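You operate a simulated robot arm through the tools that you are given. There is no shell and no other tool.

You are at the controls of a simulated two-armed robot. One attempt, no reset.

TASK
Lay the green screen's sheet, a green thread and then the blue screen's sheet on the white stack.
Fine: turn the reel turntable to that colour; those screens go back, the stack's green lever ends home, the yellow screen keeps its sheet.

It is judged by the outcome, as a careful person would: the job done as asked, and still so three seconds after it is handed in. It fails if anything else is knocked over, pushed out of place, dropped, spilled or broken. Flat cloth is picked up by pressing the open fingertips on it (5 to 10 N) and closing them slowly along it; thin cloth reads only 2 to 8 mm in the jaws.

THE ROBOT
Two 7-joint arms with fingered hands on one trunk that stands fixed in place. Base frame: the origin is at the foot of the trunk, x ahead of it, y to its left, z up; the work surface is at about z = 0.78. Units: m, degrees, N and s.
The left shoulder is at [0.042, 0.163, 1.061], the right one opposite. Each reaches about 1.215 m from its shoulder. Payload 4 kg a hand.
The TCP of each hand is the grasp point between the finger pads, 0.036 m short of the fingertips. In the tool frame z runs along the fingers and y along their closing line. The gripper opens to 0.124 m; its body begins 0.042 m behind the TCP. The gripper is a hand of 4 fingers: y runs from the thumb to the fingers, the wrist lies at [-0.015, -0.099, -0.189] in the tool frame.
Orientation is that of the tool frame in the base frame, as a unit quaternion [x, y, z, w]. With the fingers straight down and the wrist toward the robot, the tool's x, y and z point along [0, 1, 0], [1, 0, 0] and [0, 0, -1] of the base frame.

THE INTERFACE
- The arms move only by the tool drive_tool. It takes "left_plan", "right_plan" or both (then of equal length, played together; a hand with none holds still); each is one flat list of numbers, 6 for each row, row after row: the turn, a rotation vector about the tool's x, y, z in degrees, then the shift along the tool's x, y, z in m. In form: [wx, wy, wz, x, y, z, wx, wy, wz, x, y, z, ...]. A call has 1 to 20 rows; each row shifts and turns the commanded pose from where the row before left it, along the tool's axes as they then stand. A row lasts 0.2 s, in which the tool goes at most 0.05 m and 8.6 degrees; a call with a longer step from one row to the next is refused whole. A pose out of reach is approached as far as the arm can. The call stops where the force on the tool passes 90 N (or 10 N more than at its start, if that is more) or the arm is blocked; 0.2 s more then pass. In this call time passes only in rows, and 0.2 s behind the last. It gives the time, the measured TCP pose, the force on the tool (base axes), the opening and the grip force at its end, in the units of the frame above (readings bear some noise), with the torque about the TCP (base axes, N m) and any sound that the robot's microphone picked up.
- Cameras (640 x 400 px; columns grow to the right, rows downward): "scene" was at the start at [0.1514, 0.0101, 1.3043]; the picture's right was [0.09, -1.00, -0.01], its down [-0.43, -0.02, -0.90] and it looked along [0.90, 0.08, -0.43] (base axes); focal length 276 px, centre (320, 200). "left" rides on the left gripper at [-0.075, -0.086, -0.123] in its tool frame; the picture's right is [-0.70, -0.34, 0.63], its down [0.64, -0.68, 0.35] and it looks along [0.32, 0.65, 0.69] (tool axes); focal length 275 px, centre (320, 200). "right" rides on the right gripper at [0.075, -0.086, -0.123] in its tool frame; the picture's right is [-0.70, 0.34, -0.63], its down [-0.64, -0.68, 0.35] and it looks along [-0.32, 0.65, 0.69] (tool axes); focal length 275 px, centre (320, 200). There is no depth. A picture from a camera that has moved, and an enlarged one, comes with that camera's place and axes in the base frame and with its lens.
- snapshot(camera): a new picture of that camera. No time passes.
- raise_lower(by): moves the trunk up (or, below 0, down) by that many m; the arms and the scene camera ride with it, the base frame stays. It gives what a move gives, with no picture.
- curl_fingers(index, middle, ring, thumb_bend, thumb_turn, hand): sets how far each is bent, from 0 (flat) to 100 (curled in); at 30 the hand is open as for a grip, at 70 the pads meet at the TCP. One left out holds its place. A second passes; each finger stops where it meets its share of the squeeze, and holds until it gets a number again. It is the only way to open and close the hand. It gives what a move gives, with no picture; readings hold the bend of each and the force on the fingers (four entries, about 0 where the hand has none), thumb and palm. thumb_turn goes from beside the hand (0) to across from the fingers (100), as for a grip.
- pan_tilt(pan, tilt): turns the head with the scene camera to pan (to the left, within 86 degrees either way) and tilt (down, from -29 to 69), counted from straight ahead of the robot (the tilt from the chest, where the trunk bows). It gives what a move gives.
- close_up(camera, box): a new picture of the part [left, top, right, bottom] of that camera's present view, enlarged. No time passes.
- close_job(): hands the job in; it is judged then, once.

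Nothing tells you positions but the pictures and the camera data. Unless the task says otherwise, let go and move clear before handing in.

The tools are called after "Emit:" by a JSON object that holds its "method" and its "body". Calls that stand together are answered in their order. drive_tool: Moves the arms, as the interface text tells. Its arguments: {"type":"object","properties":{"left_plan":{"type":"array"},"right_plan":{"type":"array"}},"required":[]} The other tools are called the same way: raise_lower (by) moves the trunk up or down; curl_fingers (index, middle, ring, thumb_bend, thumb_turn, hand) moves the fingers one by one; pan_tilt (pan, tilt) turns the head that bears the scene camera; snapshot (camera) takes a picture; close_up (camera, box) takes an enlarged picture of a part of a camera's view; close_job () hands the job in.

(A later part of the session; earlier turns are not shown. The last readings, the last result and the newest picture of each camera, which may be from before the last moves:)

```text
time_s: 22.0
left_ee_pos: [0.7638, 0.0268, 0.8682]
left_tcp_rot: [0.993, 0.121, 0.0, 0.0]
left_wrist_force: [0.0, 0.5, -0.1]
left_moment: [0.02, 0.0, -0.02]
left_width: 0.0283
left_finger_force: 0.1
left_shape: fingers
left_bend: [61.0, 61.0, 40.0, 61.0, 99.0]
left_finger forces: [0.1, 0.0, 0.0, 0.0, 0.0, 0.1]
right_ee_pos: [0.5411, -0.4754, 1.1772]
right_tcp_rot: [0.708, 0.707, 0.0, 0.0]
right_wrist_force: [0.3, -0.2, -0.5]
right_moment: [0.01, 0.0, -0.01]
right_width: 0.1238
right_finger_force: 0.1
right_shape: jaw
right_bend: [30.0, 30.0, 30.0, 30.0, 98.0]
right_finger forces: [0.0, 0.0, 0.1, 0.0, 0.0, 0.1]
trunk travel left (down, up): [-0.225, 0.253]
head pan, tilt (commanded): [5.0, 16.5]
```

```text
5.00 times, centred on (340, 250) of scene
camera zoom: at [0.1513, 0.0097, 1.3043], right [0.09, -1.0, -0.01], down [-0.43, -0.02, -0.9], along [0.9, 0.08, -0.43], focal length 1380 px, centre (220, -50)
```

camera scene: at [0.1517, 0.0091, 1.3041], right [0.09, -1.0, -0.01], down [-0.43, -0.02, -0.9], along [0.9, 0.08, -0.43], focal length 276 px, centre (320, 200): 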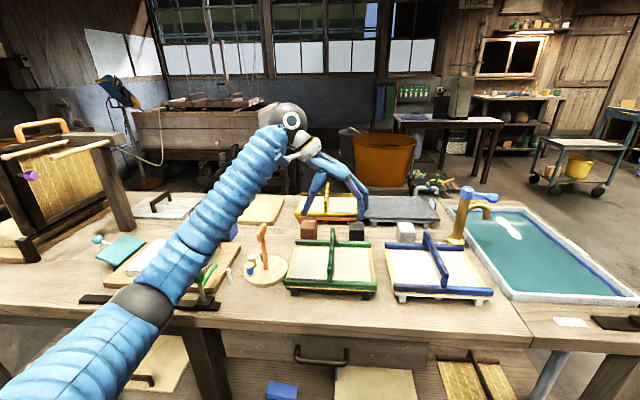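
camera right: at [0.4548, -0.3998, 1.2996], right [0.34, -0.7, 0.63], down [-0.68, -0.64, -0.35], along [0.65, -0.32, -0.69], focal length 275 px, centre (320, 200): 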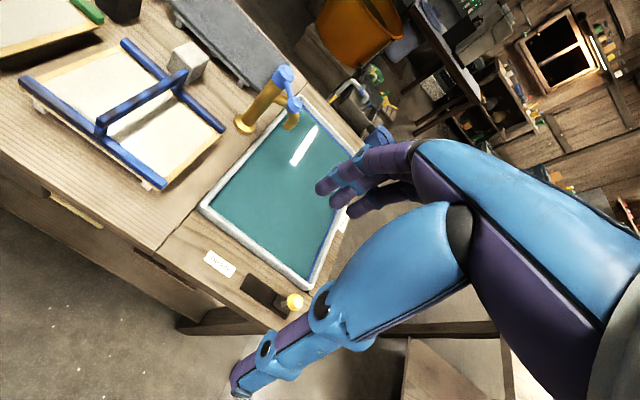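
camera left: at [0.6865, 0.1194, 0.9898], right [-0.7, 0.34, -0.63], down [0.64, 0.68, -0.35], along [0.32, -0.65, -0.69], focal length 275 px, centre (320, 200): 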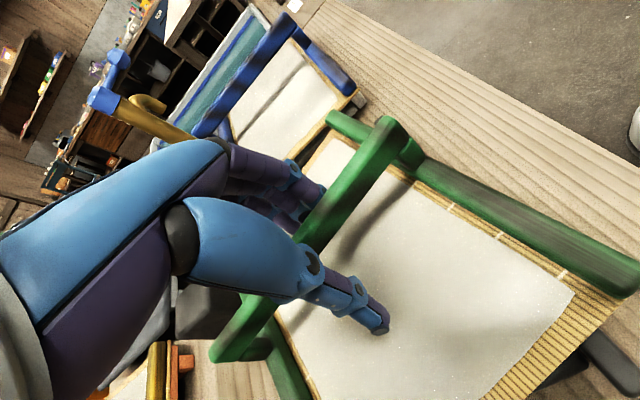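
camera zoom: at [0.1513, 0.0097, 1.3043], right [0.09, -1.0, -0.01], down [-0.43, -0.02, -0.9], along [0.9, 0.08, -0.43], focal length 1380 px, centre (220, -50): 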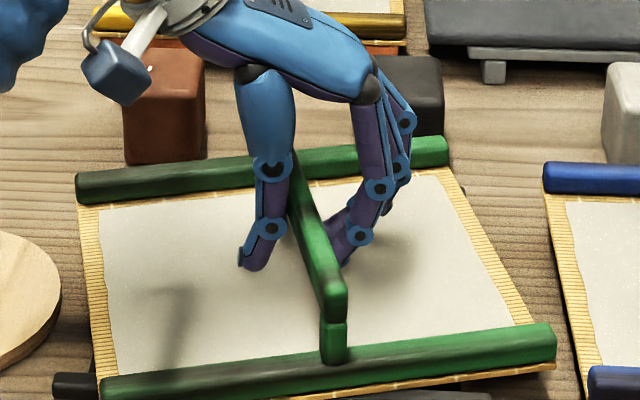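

Emit:
{"method": "curl_fingers", "body": {"hand": "left", "index": 72, "middle": 72, "ring": 40, "thumb_bend": 72}}

Emit:
{"method": "close_up", "body": {"camera": "left", "box": [160, 90, 420, 390]}}

Emit:
{"method": "close_up", "body": {"camera": "scene", "box": [270, 200, 410, 310]}}

```text
time_s: 23.0
left_ee_pos: [0.7638, 0.0266, 0.8677]
left_tcp_rot: [0.993, 0.122, -0.001, 0.0]
left_wrist_force: [-1.3, 0.6, 0.2]
left_moment: [-0.02, -0.02, 0.03]
left_width: 0.0016
left_finger_force: 5.3
left_shape: fingers
left_bend: [71.0, 72.0, 40.0, 69.0, 100.0]
left_finger forces: [5.3, 0.2, 0.1, 0.1, 5.0, 0.0]
right_ee_pos: [0.5411, -0.4738, 1.1768]
right_tcp_rot: [0.707, 0.707, 0.0, 0.0]
right_wrist_force: [-0.2, 0.2, -0.1]
right_moment: [-0.02, 0.0, -0.01]
right_width: 0.1242
right_finger_force: 0.0
right_shape: jaw
right_bend: [30.0, 30.0, 30.0, 30.0, 98.0]
right_finger forces: [0.1, 0.1, 0.0, 0.0, 0.1, 0.0]
trunk travel left (down, up): [-0.225, 0.253]
head pan, tilt (commanded): [5.0, 16.5]
```

```text
1.33 times, centred on (290, 240) of left
camera zoom: at [0.6691, 0.0911, 0.9903], right [-0.76, 0.16, -0.63], down [0.46, 0.82, -0.35], along [0.46, -0.55, -0.69], focal length 367 px, centre (360, 147)
```

zoom: 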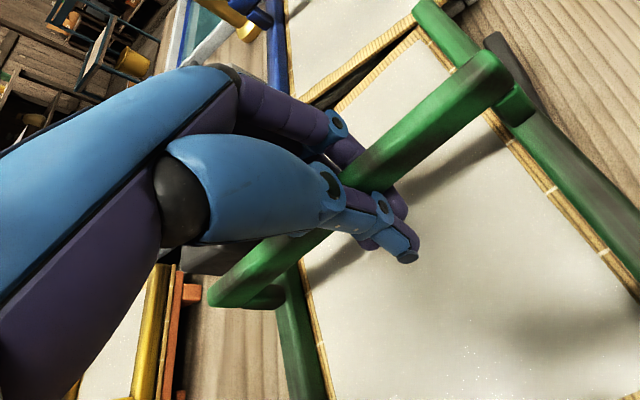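

```text
3.64 times, centred on (340, 255) of scene
camera zoom: at [0.1514, 0.0097, 1.3043], right [0.09, -1.0, -0.01], down [-0.43, -0.02, -0.9], along [0.9, 0.08, -0.43], focal length 1004 px, centre (247, 0)
```

zoom: 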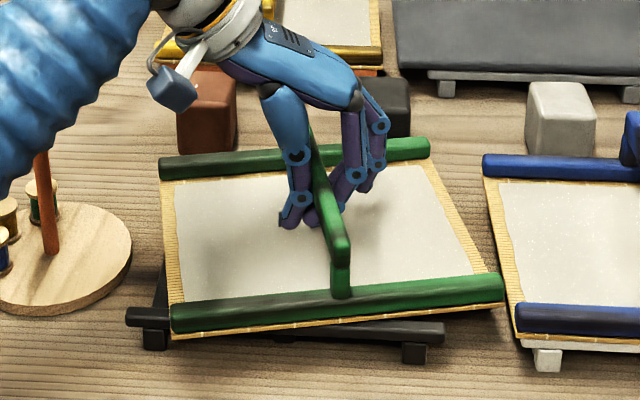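

Index and thumb are bearing but middle is not yet. I'll bring middle in to balance the grip.

Emit:
{"method": "curl_fingers", "body": {"hand": "left", "middle": 85}}

Emit:
{"method": "close_up", "body": {"camera": "left", "box": [160, 90, 420, 390]}}

Emit:
{"method": "close_up", "body": {"camera": "scene", "box": [270, 200, 410, 310]}}

```text
time_s: 24.0
left_ee_pos: [0.7621, 0.0271, 0.8693]
left_tcp_rot: [0.993, 0.122, 0.0, -0.001]
left_wrist_force: [-2.9, 0.6, -0.8]
left_moment: [0.01, 0.08, -0.05]
left_width: 0.0008
left_finger_force: 8.7
left_shape: fingers
left_bend: [72.0, 83.0, 40.0, 68.0, 100.0]
left_finger forces: [0.2, 10.2, 0.0, 0.1, 8.3, 0.1]
right_ee_pos: [0.5407, -0.4738, 1.1769]
right_tcp_rot: [0.706, 0.708, 0.0, 0.0]
right_wrist_force: [-0.9, 0.0, 1.8]
right_moment: [0.03, 0.03, -0.01]
right_width: 0.1234
right_finger_force: 0.2
right_shape: jaw
right_bend: [30.0, 30.0, 30.0, 30.0, 98.0]
right_finger forces: [0.1, 0.0, 0.1, 0.0, 0.0, 0.0]
trunk travel left (down, up): [-0.225, 0.253]
head pan, tilt (commanded): [5.0, 16.5]
```

```text
1.33 times, centred on (290, 240) of left
camera zoom: at [0.669, 0.0911, 0.9903], right [-0.76, 0.16, -0.63], down [0.46, 0.82, -0.35], along [0.46, -0.55, -0.69], focal length 367 px, centre (360, 147)
```

zoom: 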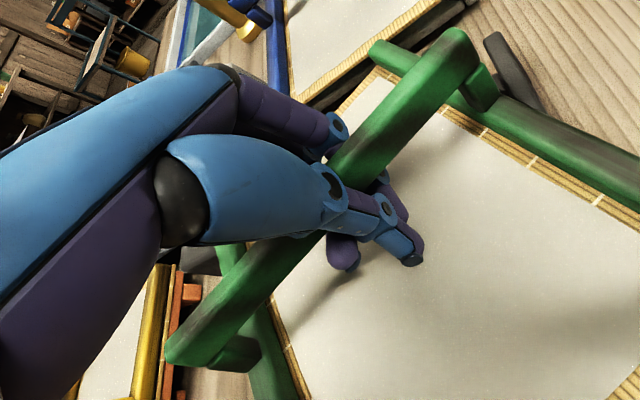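

```text
3.64 times, centred on (340, 255) of scene
camera zoom: at [0.1513, 0.0097, 1.3043], right [0.09, -1.0, -0.01], down [-0.43, -0.02, -0.9], along [0.9, 0.08, -0.43], focal length 1004 px, centre (247, 0)
```

zoom: 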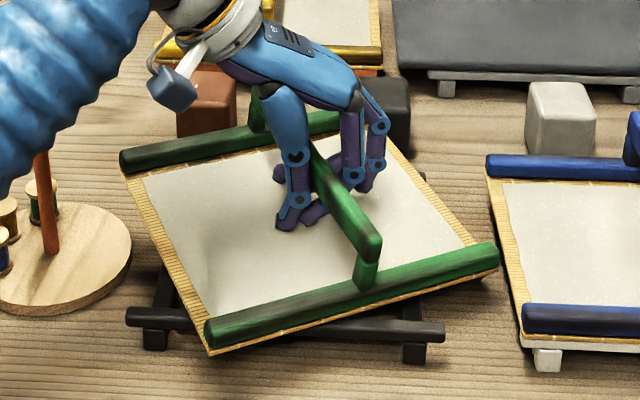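

Two-finger gripping still twists it because the handle sits at the middle joints, above the pads. I'll open, and check where both screens lie before re-gripping higher and pre-angled.

Emit:
{"method": "curl_fingers", "body": {"hand": "left", "index": 45, "middle": 45, "ring": 40, "thumb_bend": 45}}

Emit:
{"method": "close_up", "body": {"camera": "scene", "box": [270, 200, 410, 310]}}

Emit:
{"method": "close_up", "body": {"camera": "scene", "box": [360, 210, 520, 310]}}

Emit:
{"method": "snapshot", "body": {"camera": "left"}}

```text
time_s: 25.0
left_ee_pos: [0.7627, 0.0267, 0.8684]
left_tcp_rot: [0.993, 0.122, 0.0, 0.0]
left_wrist_force: [-0.2, -0.1, 0.0]
left_moment: [0.0, -0.04, 0.02]
left_width: 0.0773
left_finger_force: 0.0
left_shape: fingers
left_bend: [45.0, 45.0, 40.0, 45.0, 97.0]
left_finger forces: [0.0, 0.0, 0.1, 0.1, 0.1, 0.0]
right_ee_pos: [0.5409, -0.475, 1.1762]
right_tcp_rot: [0.707, 0.707, 0.0, 0.0]
right_wrist_force: [-0.6, 0.5, 0.4]
right_moment: [0.01, -0.01, 0.0]
right_width: 0.124
right_finger_force: 0.1
right_shape: jaw
right_bend: [30.0, 30.0, 30.0, 30.0, 98.0]
right_finger forces: [0.0, 0.0, 0.1, 0.1, 0.0, 0.0]
trunk travel left (down, up): [-0.225, 0.253]
head pan, tilt (commanded): [5.0, 16.5]
```

```text
3.64 times, centred on (340, 255) of scene
camera zoom: at [0.1513, 0.0097, 1.3043], right [0.09, -1.0, -0.01], down [-0.43, -0.02, -0.9], along [0.9, 0.08, -0.43], focal length 1004 px, centre (247, 0)
```

zoom: 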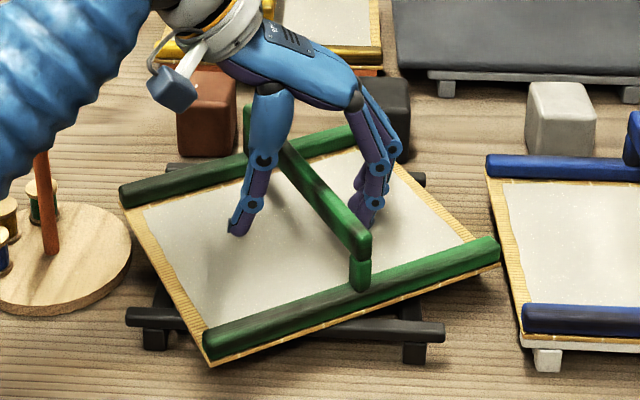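

```text
4.00 times, centred on (440, 260) of scene
camera zoom: at [0.1513, 0.0097, 1.3043], right [0.09, -1.0, -0.01], down [-0.43, -0.02, -0.9], along [0.9, 0.08, -0.43], focal length 1104 px, centre (-160, -40)
```

zoom: 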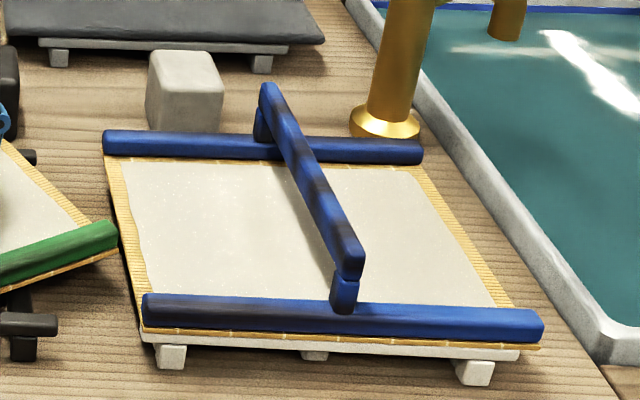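

```text
taken
camera left: at [0.6691, 0.0911, 0.9903], right [-0.76, 0.16, -0.63], down [0.46, 0.82, -0.35], along [0.46, -0.55, -0.69], focal length 275 px, centre (320, 200)
```

left: 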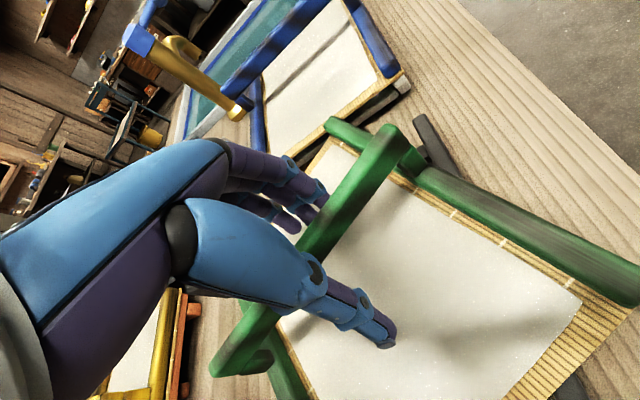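

Green is now at about 27° yaw with its handle under the hand, and blue was nudged very slightly on its stand, which I'll correct when I set it back. I'll turn the hand 7° the other way, raise it 15 mm so the pads meet the bar, and close all fingers stepwise.

Emit:
{"method": "drive_tool", "body": {"left_plan": [0, 0, 0, 0, 0, -0.005, 0, 0, 0, 0, 0, -0.005, 0, 0, 0, 0, 0, -0.005, 0, 0, 3.5, 0, 0, 0, 0, 0, 3.5, 0, 0, 0, 0, 0, 0, 0, 0, 0, 0, 0, 0, 0, 0, 0]}}

Emit:
{"method": "curl_fingers", "body": {"hand": "left", "index": 58, "middle": 58, "ring": 58, "thumb_bend": 58}}

Emit:
{"method": "close_up", "body": {"camera": "scene", "box": [290, 210, 390, 290]}}

Emit:
{"method": "close_up", "body": {"camera": "left", "box": [160, 90, 420, 390]}}

```text
time_s: 26.6
left_ee_pos: [0.7621, 0.0262, 0.8834]
left_tcp_rot: [0.998, 0.061, 0.0, -0.001]
left_wrist_force: [0.6, 0.3, 0.4]
left_moment: [0.0, -0.03, 0.0]
left_width: 0.0774
left_finger_force: 0.0
left_shape: fingers
left_bend: [45.0, 45.0, 40.0, 45.0, 97.0]
left_finger forces: [0.1, 0.0, 0.0, 0.0, 0.0, 0.0]
right_ee_pos: [0.5414, -0.4743, 1.1767]
right_tcp_rot: [0.707, 0.707, 0.0, 0.0]
right_wrist_force: [-0.3, 0.1, -0.1]
right_moment: [-0.04, -0.02, 0.02]
right_width: 0.1237
right_finger_force: 0.1
right_shape: jaw
right_bend: [30.0, 30.0, 30.0, 30.0, 98.0]
right_finger forces: [0.0, 0.0, 0.0, 0.1, 0.0, 0.1]
trunk travel left (down, up): [-0.225, 0.253]
head pan, tilt (commanded): [5.0, 16.5]
```

```text
time_s: 27.6
left_ee_pos: [0.7631, 0.0279, 0.883]
left_tcp_rot: [0.998, 0.061, 0.001, 0.0]
left_wrist_force: [0.4, 0.0, -0.1]
left_moment: [0.0, 0.02, -0.02]
left_width: 0.0403
left_finger_force: 0.0
left_shape: fingers
left_bend: [57.0, 57.0, 57.0, 57.0, 99.0]
left_finger forces: [0.0, 0.1, 0.0, 0.1, 0.0, 0.0]
right_ee_pos: [0.5414, -0.4733, 1.1772]
right_tcp_rot: [0.707, 0.707, 0.0, 0.0]
right_wrist_force: [0.4, 0.1, 0.2]
right_moment: [0.0, 0.02, -0.05]
right_width: 0.1237
right_finger_force: 0.0
right_shape: jaw
right_bend: [30.0, 30.0, 30.0, 30.0, 98.0]
right_finger forces: [0.1, 0.0, 0.0, 0.1, 0.0, 0.1]
trunk travel left (down, up): [-0.225, 0.253]
head pan, tilt (commanded): [5.0, 16.5]
```

```text
5.00 times, centred on (340, 250) of scene
camera zoom: at [0.1513, 0.0097, 1.3043], right [0.09, -1.0, -0.01], down [-0.43, -0.02, -0.9], along [0.9, 0.08, -0.43], focal length 1380 px, centre (220, -50)
```

zoom: 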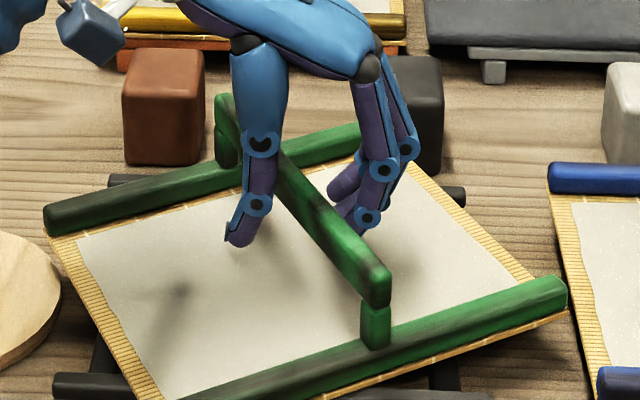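

```text
1.33 times, centred on (290, 240) of left
camera zoom: at [0.677, 0.1023, 1.0053], right [-0.73, 0.25, -0.63], down [0.56, 0.76, -0.35], along [0.39, -0.61, -0.69], focal length 367 px, centre (360, 147)
```

zoom: 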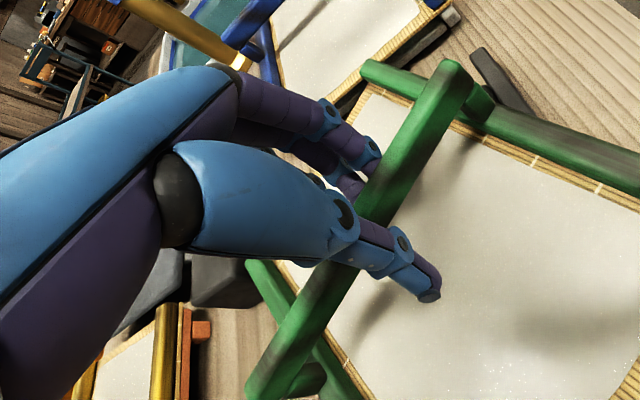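

The bar is still level with the thumb's end joint; raising another 12 mm puts it on the finger pads. Then I'll close in small steps.

Emit:
{"method": "drive_tool", "body": {"left_plan": [0, 0, 0, 0, 0, -0.004, 0, 0, 0, 0, 0, -0.004, 0, 0, 0, 0, 0, -0.004, 0, 0, 0, 0, 0, 0, 0, 0, 0, 0, 0, 0]}}

Emit:
{"method": "curl_fingers", "body": {"hand": "left", "index": 64, "middle": 64, "ring": 64, "thumb_bend": 64}}

Emit:
{"method": "close_up", "body": {"camera": "scene", "box": [290, 210, 390, 290]}}

Emit:
{"method": "close_up", "body": {"camera": "left", "box": [160, 90, 420, 390]}}

```text
time_s: 28.8
left_ee_pos: [0.7619, 0.0272, 0.895]
left_tcp_rot: [0.998, 0.061, 0.0, 0.0]
left_wrist_force: [0.2, -0.4, -0.4]
left_moment: [0.05, -0.01, 0.02]
left_width: 0.0406
left_finger_force: 0.1
left_shape: fingers
left_bend: [57.0, 57.0, 57.0, 57.0, 99.0]
left_finger forces: [0.1, 0.0, 0.0, 0.1, 0.0, 0.0]
right_ee_pos: [0.5408, -0.4741, 1.1763]
right_tcp_rot: [0.707, 0.707, 0.0, 0.0]
right_wrist_force: [-0.4, 0.9, -0.4]
right_moment: [-0.03, 0.0, -0.02]
right_width: 0.1235
right_finger_force: 0.0
right_shape: jaw
right_bend: [30.0, 30.0, 30.0, 30.0, 98.0]
right_finger forces: [0.1, 0.0, 0.0, 0.1, 0.0, 0.1]
trunk travel left (down, up): [-0.225, 0.253]
head pan, tilt (commanded): [5.0, 16.5]
```

```text
time_s: 29.8
left_ee_pos: [0.7615, 0.0267, 0.8954]
left_tcp_rot: [0.998, 0.062, -0.001, 0.0]
left_wrist_force: [0.0, 0.0, -0.2]
left_moment: [0.0, -0.03, -0.04]
left_width: 0.0208
left_finger_force: 0.0
left_shape: fingers
left_bend: [63.0, 64.0, 64.0, 64.0, 100.0]
left_finger forces: [0.5, 0.1, 0.0, 0.0, 0.7, 0.0]
right_ee_pos: [0.5416, -0.4734, 1.1751]
right_tcp_rot: [0.707, 0.707, 0.0, 0.0]
right_wrist_force: [0.4, -0.2, -0.8]
right_moment: [-0.02, 0.02, 0.01]
right_width: 0.1237
right_finger_force: 0.0
right_shape: jaw
right_bend: [30.0, 30.0, 30.0, 30.0, 98.0]
right_finger forces: [0.1, 0.0, 0.0, 0.0, 0.1, 0.0]
trunk travel left (down, up): [-0.225, 0.253]
head pan, tilt (commanded): [5.0, 16.5]
```

```text
5.00 times, centred on (340, 250) of scene
camera zoom: at [0.1513, 0.0097, 1.3043], right [0.09, -1.0, -0.01], down [-0.43, -0.02, -0.9], along [0.9, 0.08, -0.43], focal length 1380 px, centre (220, -50)
```

zoom: 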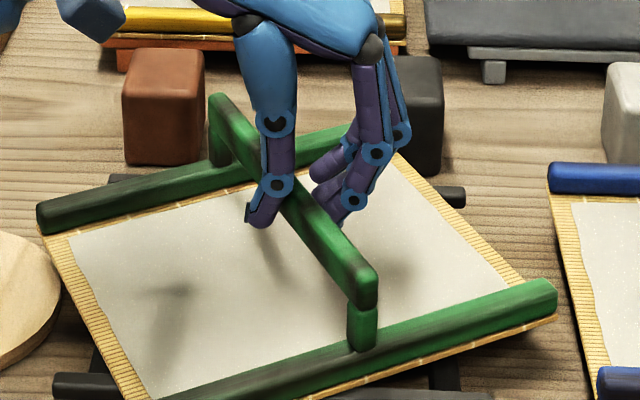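

```text
1.33 times, centred on (290, 240) of left
camera zoom: at [0.6763, 0.1014, 1.017], right [-0.73, 0.25, -0.63], down [0.56, 0.76, -0.35], along [0.39, -0.61, -0.69], focal length 367 px, centre (360, 147)
```

zoom: 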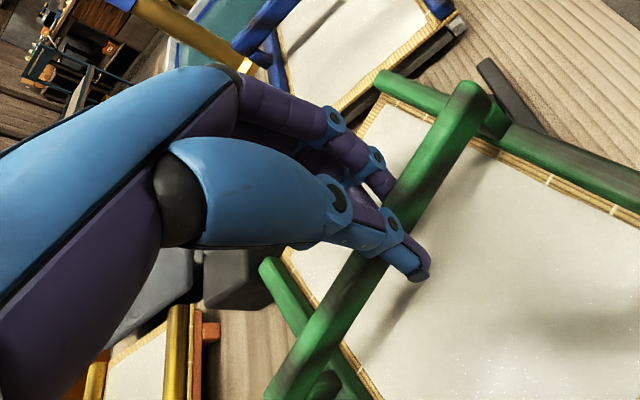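

Light contact now at the pads with the bar barely moved. Closing a bit more.

Emit:
{"method": "curl_fingers", "body": {"hand": "left", "index": 68, "middle": 72, "ring": 74, "thumb_bend": 68}}

Emit:
{"method": "close_up", "body": {"camera": "scene", "box": [270, 200, 410, 310]}}

Emit:
{"method": "close_up", "body": {"camera": "left", "box": [160, 90, 420, 390]}}

```text
time_s: 30.8
left_ee_pos: [0.7612, 0.0269, 0.8959]
left_tcp_rot: [0.998, 0.061, -0.001, -0.001]
left_wrist_force: [0.0, -0.7, 0.2]
left_moment: [-0.05, 0.04, -0.05]
left_width: 0.0184
left_finger_force: 9.1
left_shape: fingers
left_bend: [65.0, 71.0, 73.0, 66.0, 99.0]
left_finger forces: [3.5, 2.8, 2.2, 0.0, 9.4, 0.0]
right_ee_pos: [0.5412, -0.4743, 1.1769]
right_tcp_rot: [0.707, 0.707, -0.001, 0.0]
right_wrist_force: [0.2, 0.9, -0.4]
right_moment: [0.01, -0.02, -0.04]
right_width: 0.1236
right_finger_force: 0.1
right_shape: jaw
right_bend: [30.0, 30.0, 30.0, 30.0, 98.0]
right_finger forces: [0.0, 0.0, 0.1, 0.0, 0.1, 0.0]
trunk travel left (down, up): [-0.225, 0.253]
head pan, tilt (commanded): [5.0, 16.5]
```

```text
3.64 times, centred on (340, 255) of scene
camera zoom: at [0.1513, 0.0097, 1.3043], right [0.09, -1.0, -0.01], down [-0.43, -0.02, -0.9], along [0.9, 0.08, -0.43], focal length 1004 px, centre (247, 0)
```

zoom: 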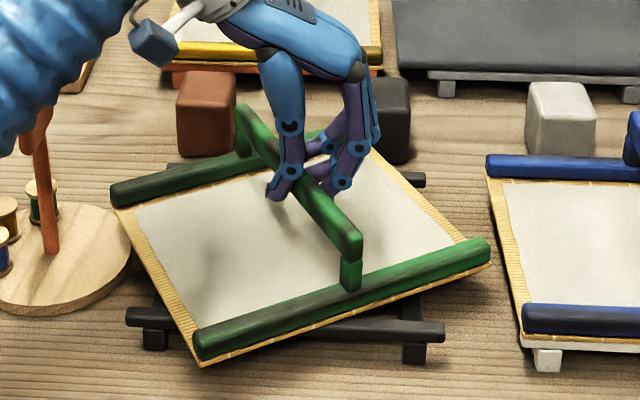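

```text
1.33 times, centred on (290, 240) of left
camera zoom: at [0.6763, 0.1014, 1.017], right [-0.73, 0.25, -0.63], down [0.56, 0.76, -0.35], along [0.39, -0.61, -0.69], focal length 367 px, centre (360, 147)
```

zoom: 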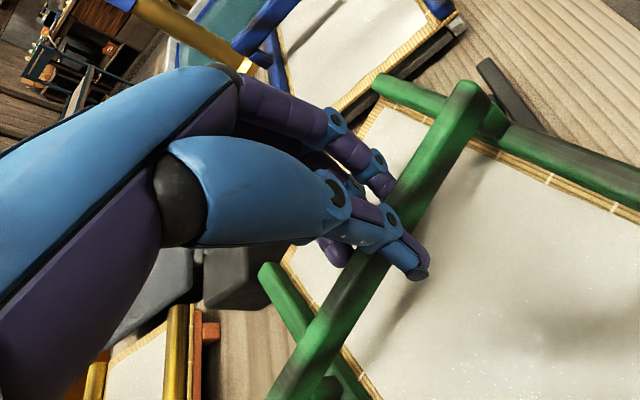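

That's a solid four-point grip at about 9 N with the screen unmoved. I'll lift slowly 15 mm and check it comes up level.

Emit:
{"method": "drive_tool", "body": {"left_plan": [0, 0, 0, 0, 0, -0.003, 0, 0, 0, 0, 0, -0.003, 0, 0, 0, 0, 0, -0.004, 0, 0, 0, 0, 0, -0.005, 0, 0, 0, 0, 0, -0.005, 0, 0, 0, 0, 0, 0, 0, 0, 0, 0, 0, 0]}}

Emit:
{"method": "close_up", "body": {"camera": "scene", "box": [270, 200, 410, 310]}}

Emit:
{"method": "snapshot", "body": {"camera": "left"}}

```text
time_s: 32.4
left_ee_pos: [0.7634, 0.0271, 0.9146]
left_tcp_rot: [0.998, 0.061, 0.0, 0.0]
left_wrist_force: [0.0, 0.8, -0.3]
left_moment: [-0.03, -0.02, 0.03]
left_width: 0.0173
left_finger_force: 6.6
left_shape: fingers
left_bend: [65.0, 71.0, 74.0, 66.0, 99.0]
left_finger forces: [3.3, 2.2, 1.2, 0.0, 7.3, 0.0]
right_ee_pos: [0.5406, -0.4735, 1.1764]
right_tcp_rot: [0.707, 0.708, 0.0, 0.0]
right_wrist_force: [0.7, -1.0, 0.0]
right_moment: [-0.04, 0.0, -0.01]
right_width: 0.1238
right_finger_force: 0.0
right_shape: jaw
right_bend: [30.0, 30.0, 30.0, 30.0, 98.0]
right_finger forces: [0.1, 0.0, 0.0, 0.0, 0.0, 0.0]
trunk travel left (down, up): [-0.225, 0.253]
head pan, tilt (commanded): [5.0, 16.5]
```

```text
3.64 times, centred on (340, 255) of scene
camera zoom: at [0.1514, 0.0096, 1.3043], right [0.09, -1.0, -0.01], down [-0.43, -0.02, -0.9], along [0.9, 0.08, -0.43], focal length 1004 px, centre (247, 0)
```

zoom: 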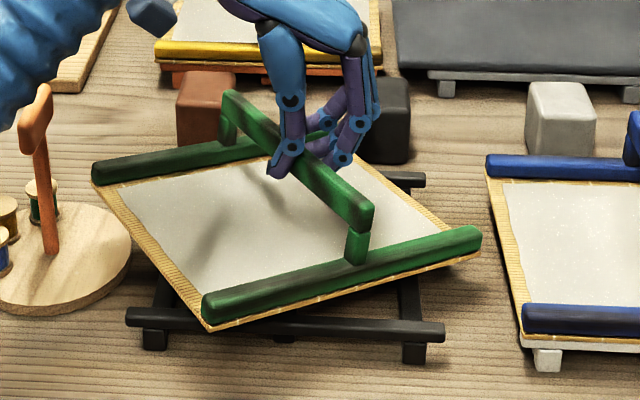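

```text
taken
camera left: at [0.6774, 0.1015, 1.0364], right [-0.73, 0.25, -0.63], down [0.56, 0.76, -0.35], along [0.39, -0.61, -0.69], focal length 275 px, centre (320, 200)
```

left: 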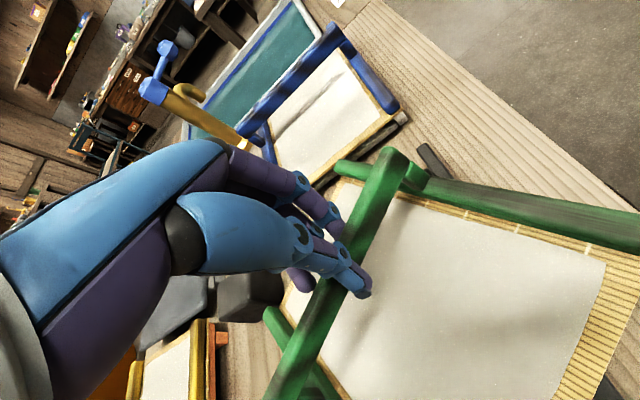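

The screen lifted off its stand securely and is only slightly tilted. I'll raise it well above the turntable handle while turning it back square to the bench.

Emit:
{"method": "drive_tool", "body": {"left_plan": [0, 0, 0, 0, 0, -0.006, 0, 0, 0, 0, 0, -0.01, 0, 0, 2, 0, 0, -0.014, 0, 0, 2.5, 0, 0, -0.015, 0, 0, 2.5, 0, 0, -0.015, 0, 0, 2.5, 0, 0, -0.015, 0, 0, 2.5, 0, 0, -0.015, 0, 0, 2.5, 0, 0, -0.015, 0, 0, 2.5, 0, 0, -0.015, 0, 0, 2.5, 0, 0, -0.015, 0, 0, 2.5, 0, 0, -0.012, 0, 0, 2.5, 0, 0, -0.008, 0, 0, 2, 0, 0, -0.004, 0, 0, 0, 0, 0, 0, 0, 0, 0, 0, 0, 0]}}

Emit:
{"method": "snapshot", "body": {"camera": "scene"}}

Emit:
{"method": "snapshot", "body": {"camera": "left"}}

Emit:
{"method": "close_up", "body": {"camera": "scene", "box": [250, 120, 430, 300]}}

```text
time_s: 35.6
left_ee_pos: [0.7636, 0.027, 1.0741]
left_tcp_rot: [0.986, -0.169, 0.0, 0.0]
left_wrist_force: [0.1, 0.2, -1.7]
left_moment: [0.01, 0.01, -0.01]
left_width: 0.0169
left_finger_force: 6.5
left_shape: fingers
left_bend: [65.0, 71.0, 74.0, 67.0, 99.0]
left_finger forces: [2.9, 2.3, 1.3, 0.0, 6.3, 0.0]
right_ee_pos: [0.5402, -0.4736, 1.1769]
right_tcp_rot: [0.707, 0.707, 0.0, 0.0]
right_wrist_force: [0.5, -0.8, 0.1]
right_moment: [-0.01, 0.01, -0.02]
right_width: 0.1237
right_finger_force: 0.0
right_shape: jaw
right_bend: [30.0, 30.0, 30.0, 30.0, 98.0]
right_finger forces: [0.0, 0.0, 0.0, 0.0, 0.0, 0.1]
trunk travel left (down, up): [-0.225, 0.253]
head pan, tilt (commanded): [5.0, 16.5]
```

```text
taken
camera scene: at [0.1514, 0.0096, 1.3043], right [0.09, -1.0, -0.01], down [-0.43, -0.02, -0.9], along [0.9, 0.08, -0.43], focal length 276 px, centre (320, 200)
```

scene: 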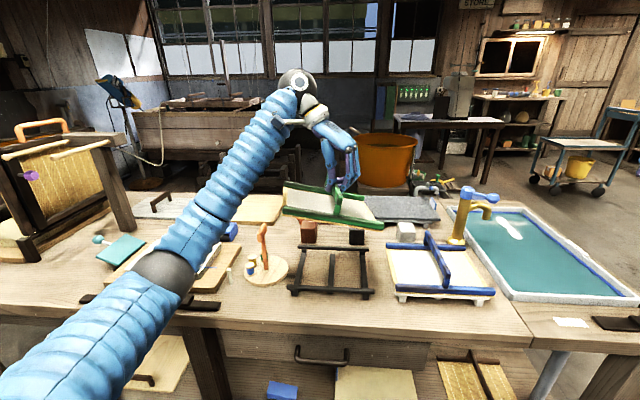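

```text
taken
camera left: at [0.7203, 0.132, 1.1963], right [-0.54, 0.55, -0.63], down [0.84, 0.43, -0.35], along [0.08, -0.72, -0.69], focal length 275 px, centre (320, 200)
```

left: 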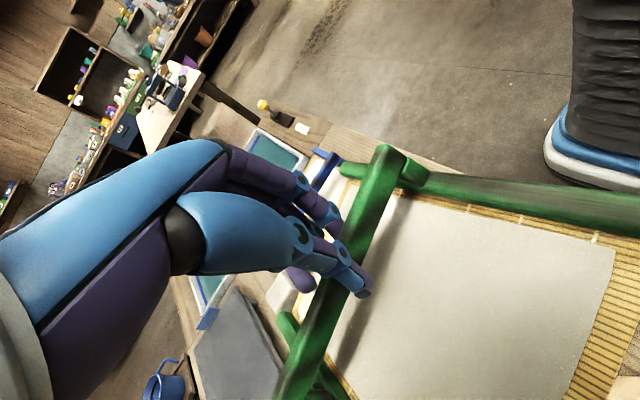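

```text
2.22 times, centred on (340, 210) of scene
camera zoom: at [0.1514, 0.0096, 1.3043], right [0.09, -1.0, -0.01], down [-0.43, -0.02, -0.9], along [0.9, 0.08, -0.43], focal length 613 px, centre (276, 178)
```

zoom: 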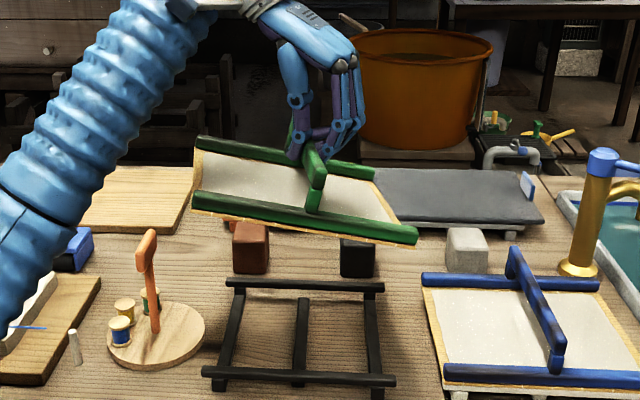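

The screen hangs about 12° low on its right side and still about 11° off in yaw. I'll correct both by turning and tilting the hand, then re-check.

Emit:
{"method": "drive_tool", "body": {"left_plan": [0, 0, 2.7, 0, 0, 0, 0, 0, 2.7, 0, 0, 0, 0, 0, 2.7, 0, 0, 0, 0, 0, 2.6, 0, 0, 0, -2.6, 1.5, 0, 0, 0, 0, -2.6, 1.5, 0, 0, 0, 0, -2.6, 1.5, 0, 0, 0, 0, -2.6, 1.5, 0, 0, 0, 0, 0, 0, 0, 0, 0, 0, 0, 0, 0, 0, 0, 0]}}

Emit:
{"method": "close_up", "body": {"camera": "scene", "box": [250, 120, 430, 300]}}

Emit:
{"method": "snapshot", "body": {"camera": "left"}}

```text
time_s: 37.8
left_ee_pos: [0.7621, 0.0278, 1.0735]
left_tcp_rot: [0.96, -0.258, 0.027, 0.102]
left_wrist_force: [-1.0, 0.6, -1.5]
left_moment: [0.06, 0.03, -0.02]
left_width: 0.0165
left_finger_force: 6.1
left_shape: fingers
left_bend: [65.0, 71.0, 74.0, 67.0, 99.0]
left_finger forces: [2.7, 2.2, 1.2, 0.0, 6.2, 0.1]
right_ee_pos: [0.542, -0.4742, 1.1769]
right_tcp_rot: [0.707, 0.707, 0.0, -0.001]
right_wrist_force: [0.1, 0.1, 1.0]
right_moment: [-0.01, 0.03, 0.0]
right_width: 0.1239
right_finger_force: 0.1
right_shape: jaw
right_bend: [30.0, 30.0, 30.0, 30.0, 98.0]
right_finger forces: [0.0, 0.0, 0.0, 0.1, 0.0, 0.1]
trunk travel left (down, up): [-0.225, 0.253]
head pan, tilt (commanded): [5.0, 16.5]
```

```text
2.22 times, centred on (340, 210) of scene
camera zoom: at [0.1515, 0.0097, 1.3043], right [0.09, -1.0, -0.01], down [-0.43, -0.02, -0.9], along [0.9, 0.08, -0.43], focal length 613 px, centre (276, 178)
```

zoom: 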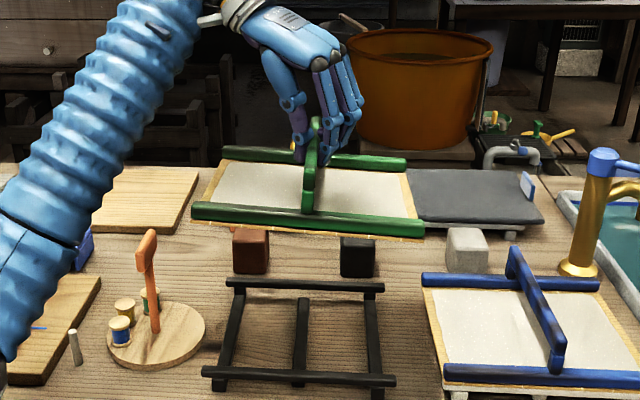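

```text
taken
camera left: at [0.7402, 0.1613, 1.17], right [-0.43, 0.5, -0.75], down [0.9, 0.19, -0.39], along [-0.05, -0.85, -0.53], focal length 275 px, centre (320, 200)
```

left: 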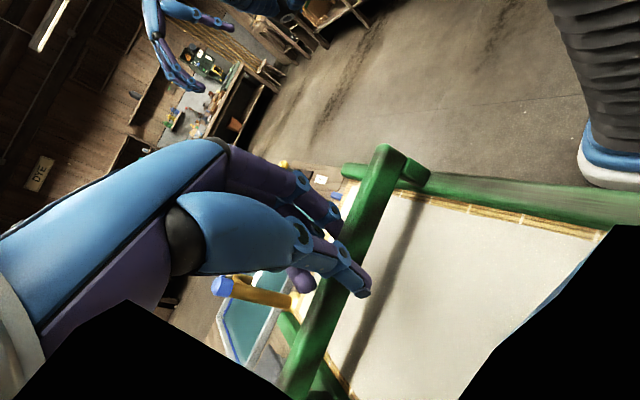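

The screen is now level and nearly square, centred under the hand. I'll carry it left at this height to above the stack.

Emit:
{"method": "drive_tool", "body": {"left_plan": [0, 0, 0, -0.0039, -0.0068, -0.0017, 0, 0, 0, -0.0078, -0.0135, -0.0034, 0, 0, 0, -0.01176, -0.02028, -0.00504, 0, 0, 0, -0.01176, -0.02028, -0.00504, 0, 0, 0, -0.01176, -0.02028, -0.00504, 0, 0, 0, -0.01176, -0.02028, -0.00504, 0, 0, 0, -0.01176, -0.02028, -0.00504, 0, 0, 0, -0.01176, -0.02028, -0.00504, 0, 0, 0, -0.01176, -0.02028, -0.00504, 0, 0, 0, -0.01176, -0.02028, -0.00504, 0, 0, 0, -0.01176, -0.02028, -0.00504, 0, 0, 0, -0.01176, -0.02028, -0.00504, 0, 0, 0, -0.01176, -0.02028, -0.00504, 0, 0, 0, -0.01176, -0.02028, -0.00504, 0, 0, 0, -0.01176, -0.02028, -0.00504, 0, 0, 0, -0.01176, -0.02028, -0.00504, 0, 0, 0, -0.01176, -0.02028, -0.00504, 0, 0, 0, -0.01176, -0.02028, -0.00504, 0, 0, 0, -0.01176, -0.02028, -0.00504, 0, 0, 0, -0.0078, -0.0135, -0.0034]}}

Emit:
{"method": "drive_tool", "body": {"left_plan": [0, 0, 0, 0, 0, 0, 0, 0, 0, 0, 0, 0]}}

Emit:
{"method": "snapshot", "body": {"camera": "scene"}}

Emit:
{"method": "close_up", "body": {"camera": "scene", "box": [90, 140, 270, 320]}}

Emit:
{"method": "snapshot", "body": {"camera": "left"}}

```text
time_s: 42.0
left_ee_pos: [0.7635, 0.4771, 1.075]
left_tcp_rot: [0.96, -0.258, 0.028, 0.101]
left_wrist_force: [0.0, 0.6, -1.8]
left_moment: [-0.01, 0.01, -0.03]
left_width: 0.0167
left_finger_force: 6.9
left_shape: fingers
left_bend: [66.0, 71.0, 74.0, 66.0, 99.0]
left_finger forces: [2.6, 2.4, 1.4, 0.0, 6.3, 0.1]
right_ee_pos: [0.542, -0.4734, 1.1764]
right_tcp_rot: [0.707, 0.707, 0.0, 0.001]
right_wrist_force: [-0.3, -0.8, 0.8]
right_moment: [0.01, -0.02, -0.03]
right_width: 0.1237
right_finger_force: 0.0
right_shape: jaw
right_bend: [30.0, 30.0, 30.0, 30.0, 98.0]
right_finger forces: [0.0, 0.1, 0.0, 0.0, 0.0, 0.1]
trunk travel left (down, up): [-0.225, 0.253]
head pan, tilt (commanded): [5.0, 16.5]
```

```text
time_s: 42.6
left_ee_pos: [0.7634, 0.4763, 1.0746]
left_tcp_rot: [0.96, -0.259, 0.026, 0.1]
left_wrist_force: [-0.8, 0.1, -1.2]
left_moment: [-0.03, 0.06, 0.01]
left_width: 0.0163
left_finger_force: 6.2
left_shape: fingers
left_bend: [66.0, 71.0, 74.0, 66.0, 99.0]
left_finger forces: [2.8, 2.4, 1.5, 0.0, 6.3, 0.0]
right_ee_pos: [0.5412, -0.474, 1.1763]
right_tcp_rot: [0.707, 0.707, 0.0, 0.0]
right_wrist_force: [-0.3, -0.7, 0.2]
right_moment: [-0.01, 0.02, 0.0]
right_width: 0.1236
right_finger_force: 0.1
right_shape: jaw
right_bend: [30.0, 30.0, 30.0, 30.0, 98.0]
right_finger forces: [0.1, 0.0, 0.0, 0.1, 0.0, 0.0]
trunk travel left (down, up): [-0.225, 0.253]
head pan, tilt (commanded): [5.0, 16.5]
```

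```text
taken
camera scene: at [0.1515, 0.0099, 1.3042], right [0.09, -1.0, -0.01], down [-0.43, -0.02, -0.9], along [0.9, 0.08, -0.43], focal length 276 px, centre (320, 200)
```

scene: 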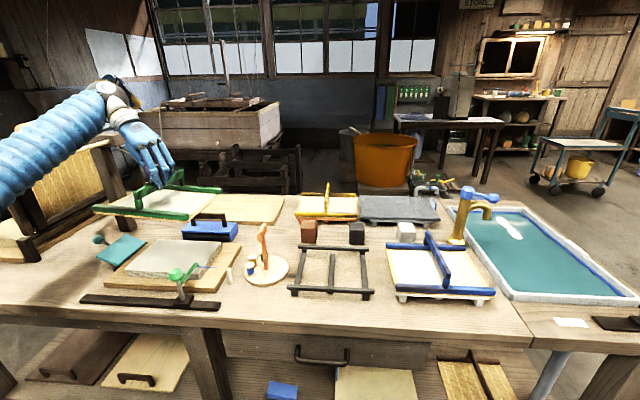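

```text
2.22 times, centred on (180, 230) of scene
camera zoom: at [0.1515, 0.0099, 1.3042], right [0.09, -1.0, -0.01], down [-0.43, -0.02, -0.9], along [0.9, 0.08, -0.43], focal length 613 px, centre (631, 133)
```

zoom: 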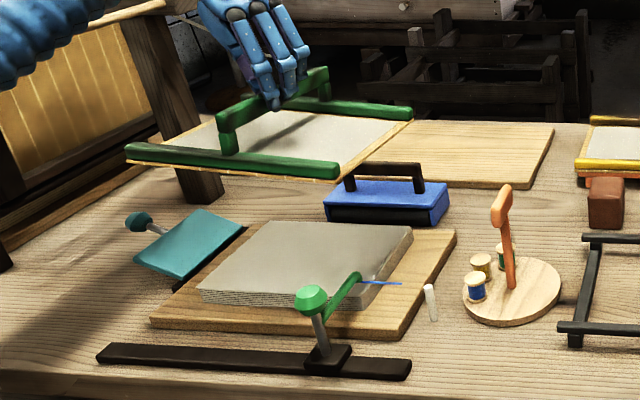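

```text
taken
camera left: at [0.7409, 0.6103, 1.1706], right [-0.43, 0.5, -0.75], down [0.9, 0.19, -0.39], along [-0.05, -0.85, -0.53], focal length 275 px, centre (320, 200)
```

left: 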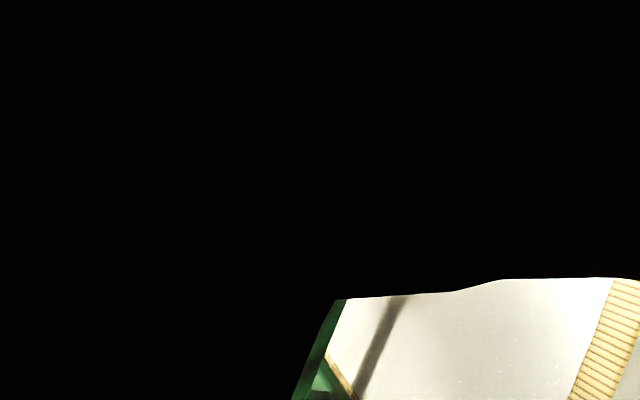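

The green lever is no longer at home: it has slid a few centimetres left and a short blue strand shows at its arm, so my forearm must have nudged it while I was low over the green screen. I'll look closely before doing anything else.

Emit:
{"method": "close_up", "body": {"camera": "scene", "box": [130, 230, 250, 320]}}

Emit:
{"method": "close_up", "body": {"camera": "scene", "box": [160, 250, 230, 310]}}

```text
4.44 times, centred on (190, 275) of scene
camera zoom: at [0.1515, 0.0099, 1.3042], right [0.09, -1.0, -0.01], down [-0.43, -0.02, -0.9], along [0.9, 0.08, -0.43], focal length 1227 px, centre (898, -133)
```

zoom: 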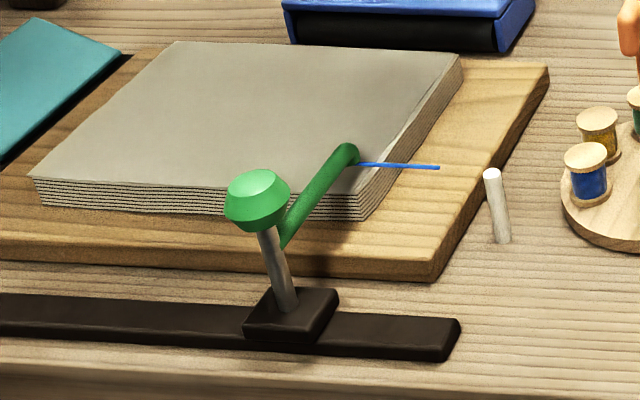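

```text
6.67 times, centred on (195, 280) of scene
camera zoom: at [0.1515, 0.0099, 1.3042], right [0.09, -1.0, -0.01], down [-0.43, -0.02, -0.9], along [0.9, 0.08, -0.43], focal length 1840 px, centre (1153, -333)
```

zoom: 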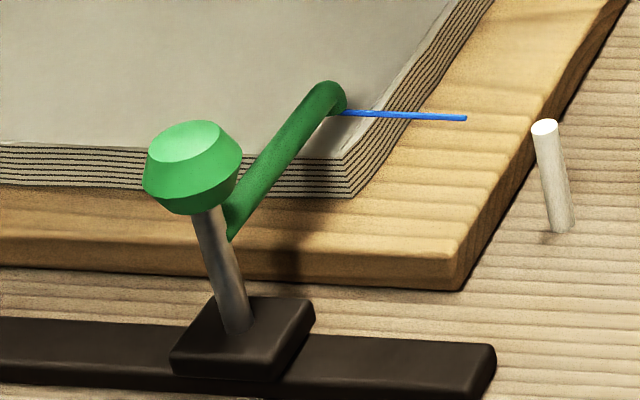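

The strand just spans from the lever's home to its present place, so the lever must go back home before any sheet goes down. I'll raise the trunk so both arms ride higher and stay clear of the lever from now on; this also lifts the held screen out of the way.

Emit:
{"method": "raise_lower", "body": {"by": 0.08}}

Emit:
{"method": "snapshot", "body": {"camera": "scene"}}

```text
time_s: 43.8
left_ee_pos: [0.7641, 0.4759, 1.153]
left_tcp_rot: [0.96, -0.258, 0.027, 0.101]
left_wrist_force: [-0.2, -0.3, -1.3]
left_moment: [0.03, 0.01, 0.01]
left_width: 0.0165
left_finger_force: 6.2
left_shape: fingers
left_bend: [66.0, 71.0, 74.0, 66.0, 99.0]
left_finger forces: [2.7, 2.4, 1.4, 0.0, 6.3, 0.0]
right_ee_pos: [0.543, -0.4741, 1.2573]
right_tcp_rot: [0.708, 0.707, -0.001, -0.001]
right_wrist_force: [0.7, 0.4, -0.1]
right_moment: [0.01, 0.0, -0.02]
right_width: 0.1237
right_finger_force: 0.0
right_shape: jaw
right_bend: [30.0, 30.0, 30.0, 30.0, 98.0]
right_finger forces: [0.1, 0.0, 0.0, 0.0, 0.0, 0.0]
trunk travel left (down, up): [-0.305, 0.173]
head pan, tilt (commanded): [5.0, 16.5]
```

```text
taken
camera scene: at [0.1159, 0.01, 1.3964], right [0.09, -1.0, -0.01], down [-0.35, -0.02, -0.94], along [0.93, 0.08, -0.35], focal length 276 px, centre (320, 200)
```

scene: 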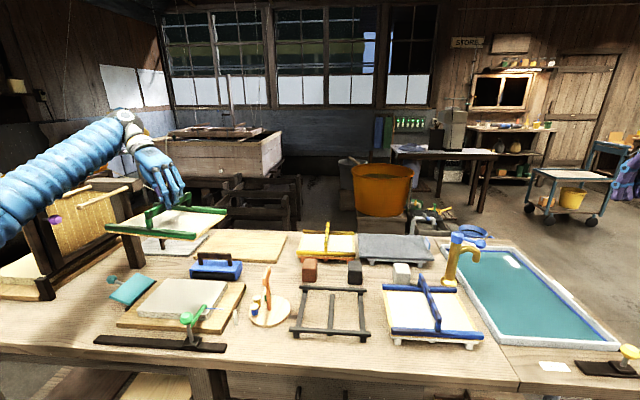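

Good, the hold is steady. Raising further.

Emit:
{"method": "raise_lower", "body": {"by": 0.1}}

Emit:
{"method": "pan_tilt", "body": {"pan": 10, "tilt": 32}}

Emit:
{"method": "snapshot", "body": {"camera": "scene"}}

Emit:
{"method": "snapshot", "body": {"camera": "right"}}

```text
time_s: 45.1
left_ee_pos: [0.7621, 0.4763, 1.2539]
left_tcp_rot: [0.96, -0.26, 0.026, 0.101]
left_wrist_force: [-0.6, -0.1, -0.6]
left_moment: [-0.04, 0.01, -0.02]
left_width: 0.0163
left_finger_force: 6.1
left_shape: fingers
left_bend: [66.0, 71.0, 74.0, 66.0, 99.0]
left_finger forces: [2.7, 2.5, 1.5, 0.0, 6.3, 0.1]
right_ee_pos: [0.543, -0.4722, 1.357]
right_tcp_rot: [0.707, 0.707, -0.001, 0.0]
right_wrist_force: [-0.2, -0.1, -0.6]
right_moment: [-0.01, -0.01, 0.01]
right_width: 0.1239
right_finger_force: 0.1
right_shape: jaw
right_bend: [30.0, 30.0, 30.0, 30.0, 98.0]
right_finger forces: [0.0, 0.1, 0.1, 0.0, 0.0, 0.0]
trunk travel left (down, up): [-0.405, 0.073]
head pan, tilt (commanded): [5.0, 16.5]
```

```text
time_s: 45.9
left_ee_pos: [0.7627, 0.4744, 1.2557]
left_tcp_rot: [0.96, -0.258, 0.027, 0.101]
left_wrist_force: [-0.4, 0.0, -1.7]
left_moment: [0.02, 0.03, 0.02]
left_width: 0.0161
left_finger_force: 7.0
left_shape: fingers
left_bend: [66.0, 71.0, 74.0, 66.0, 99.0]
left_finger forces: [2.7, 2.4, 1.4, 0.0, 6.3, 0.0]
right_ee_pos: [0.5416, -0.4743, 1.3581]
right_tcp_rot: [0.707, 0.707, 0.0, 0.0]
right_wrist_force: [0.1, -0.4, -0.1]
right_moment: [-0.03, 0.02, 0.01]
right_width: 0.1237
right_finger_force: 0.0
right_shape: jaw
right_bend: [30.0, 30.0, 30.0, 30.0, 98.0]
right_finger forces: [0.1, 0.0, 0.0, 0.1, 0.0, 0.0]
trunk travel left (down, up): [-0.405, 0.073]
head pan, tilt (commanded): [10.0, 32.0]
```

```text
taken
camera scene: at [0.0825, 0.0174, 1.4805], right [0.17, -0.98, 0.0], down [-0.53, -0.09, -0.84], along [0.83, 0.15, -0.54], focal length 276 px, centre (320, 200)
```

scene: 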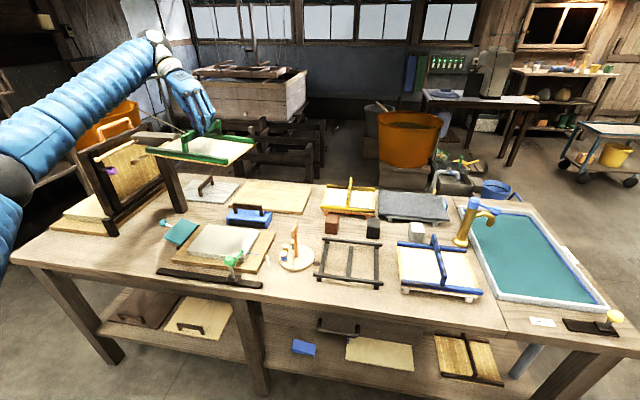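

```text
taken
camera right: at [0.4558, -0.3991, 1.4815], right [0.34, -0.7, 0.63], down [-0.68, -0.64, -0.35], along [0.65, -0.32, -0.69], focal length 275 px, centre (320, 200)
```

right: 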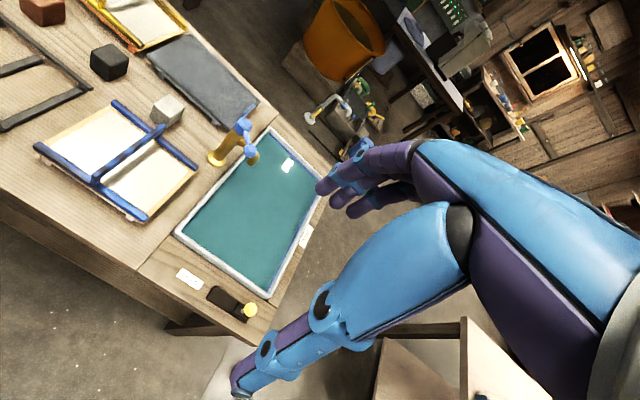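

I now have a clear raised view. Zooming in on the lever, peg and turntable.

Emit:
{"method": "close_up", "body": {"camera": "scene", "box": [150, 200, 320, 300]}}

Emit:
{"method": "close_up", "body": {"camera": "scene", "box": [200, 230, 270, 290]}}

```text
3.76 times, centred on (235, 250) of scene
camera zoom: at [0.0825, 0.0174, 1.4805], right [0.17, -0.98, 0.0], down [-0.53, -0.09, -0.84], along [0.83, 0.15, -0.54], focal length 1039 px, centre (640, 12)
```

zoom: 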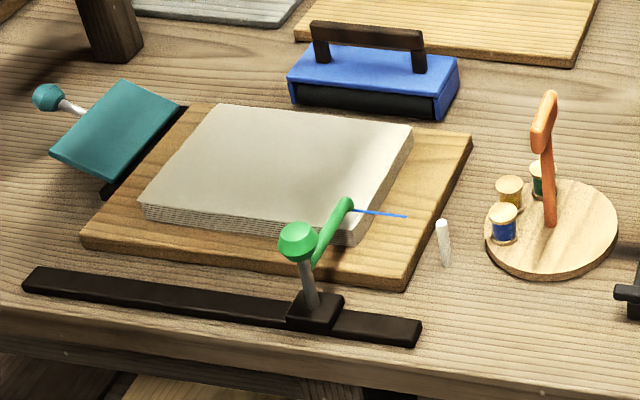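

```text
6.67 times, centred on (235, 260) of scene
camera zoom: at [0.0825, 0.0174, 1.4805], right [0.17, -0.98, 0.0], down [-0.53, -0.09, -0.84], along [0.83, 0.15, -0.54], focal length 1840 px, centre (887, -200)
```

zoom: 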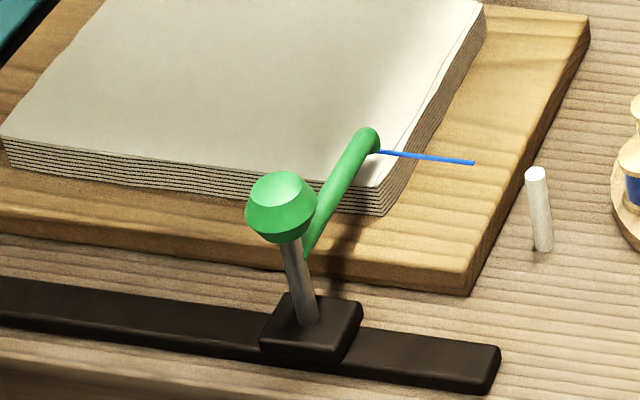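

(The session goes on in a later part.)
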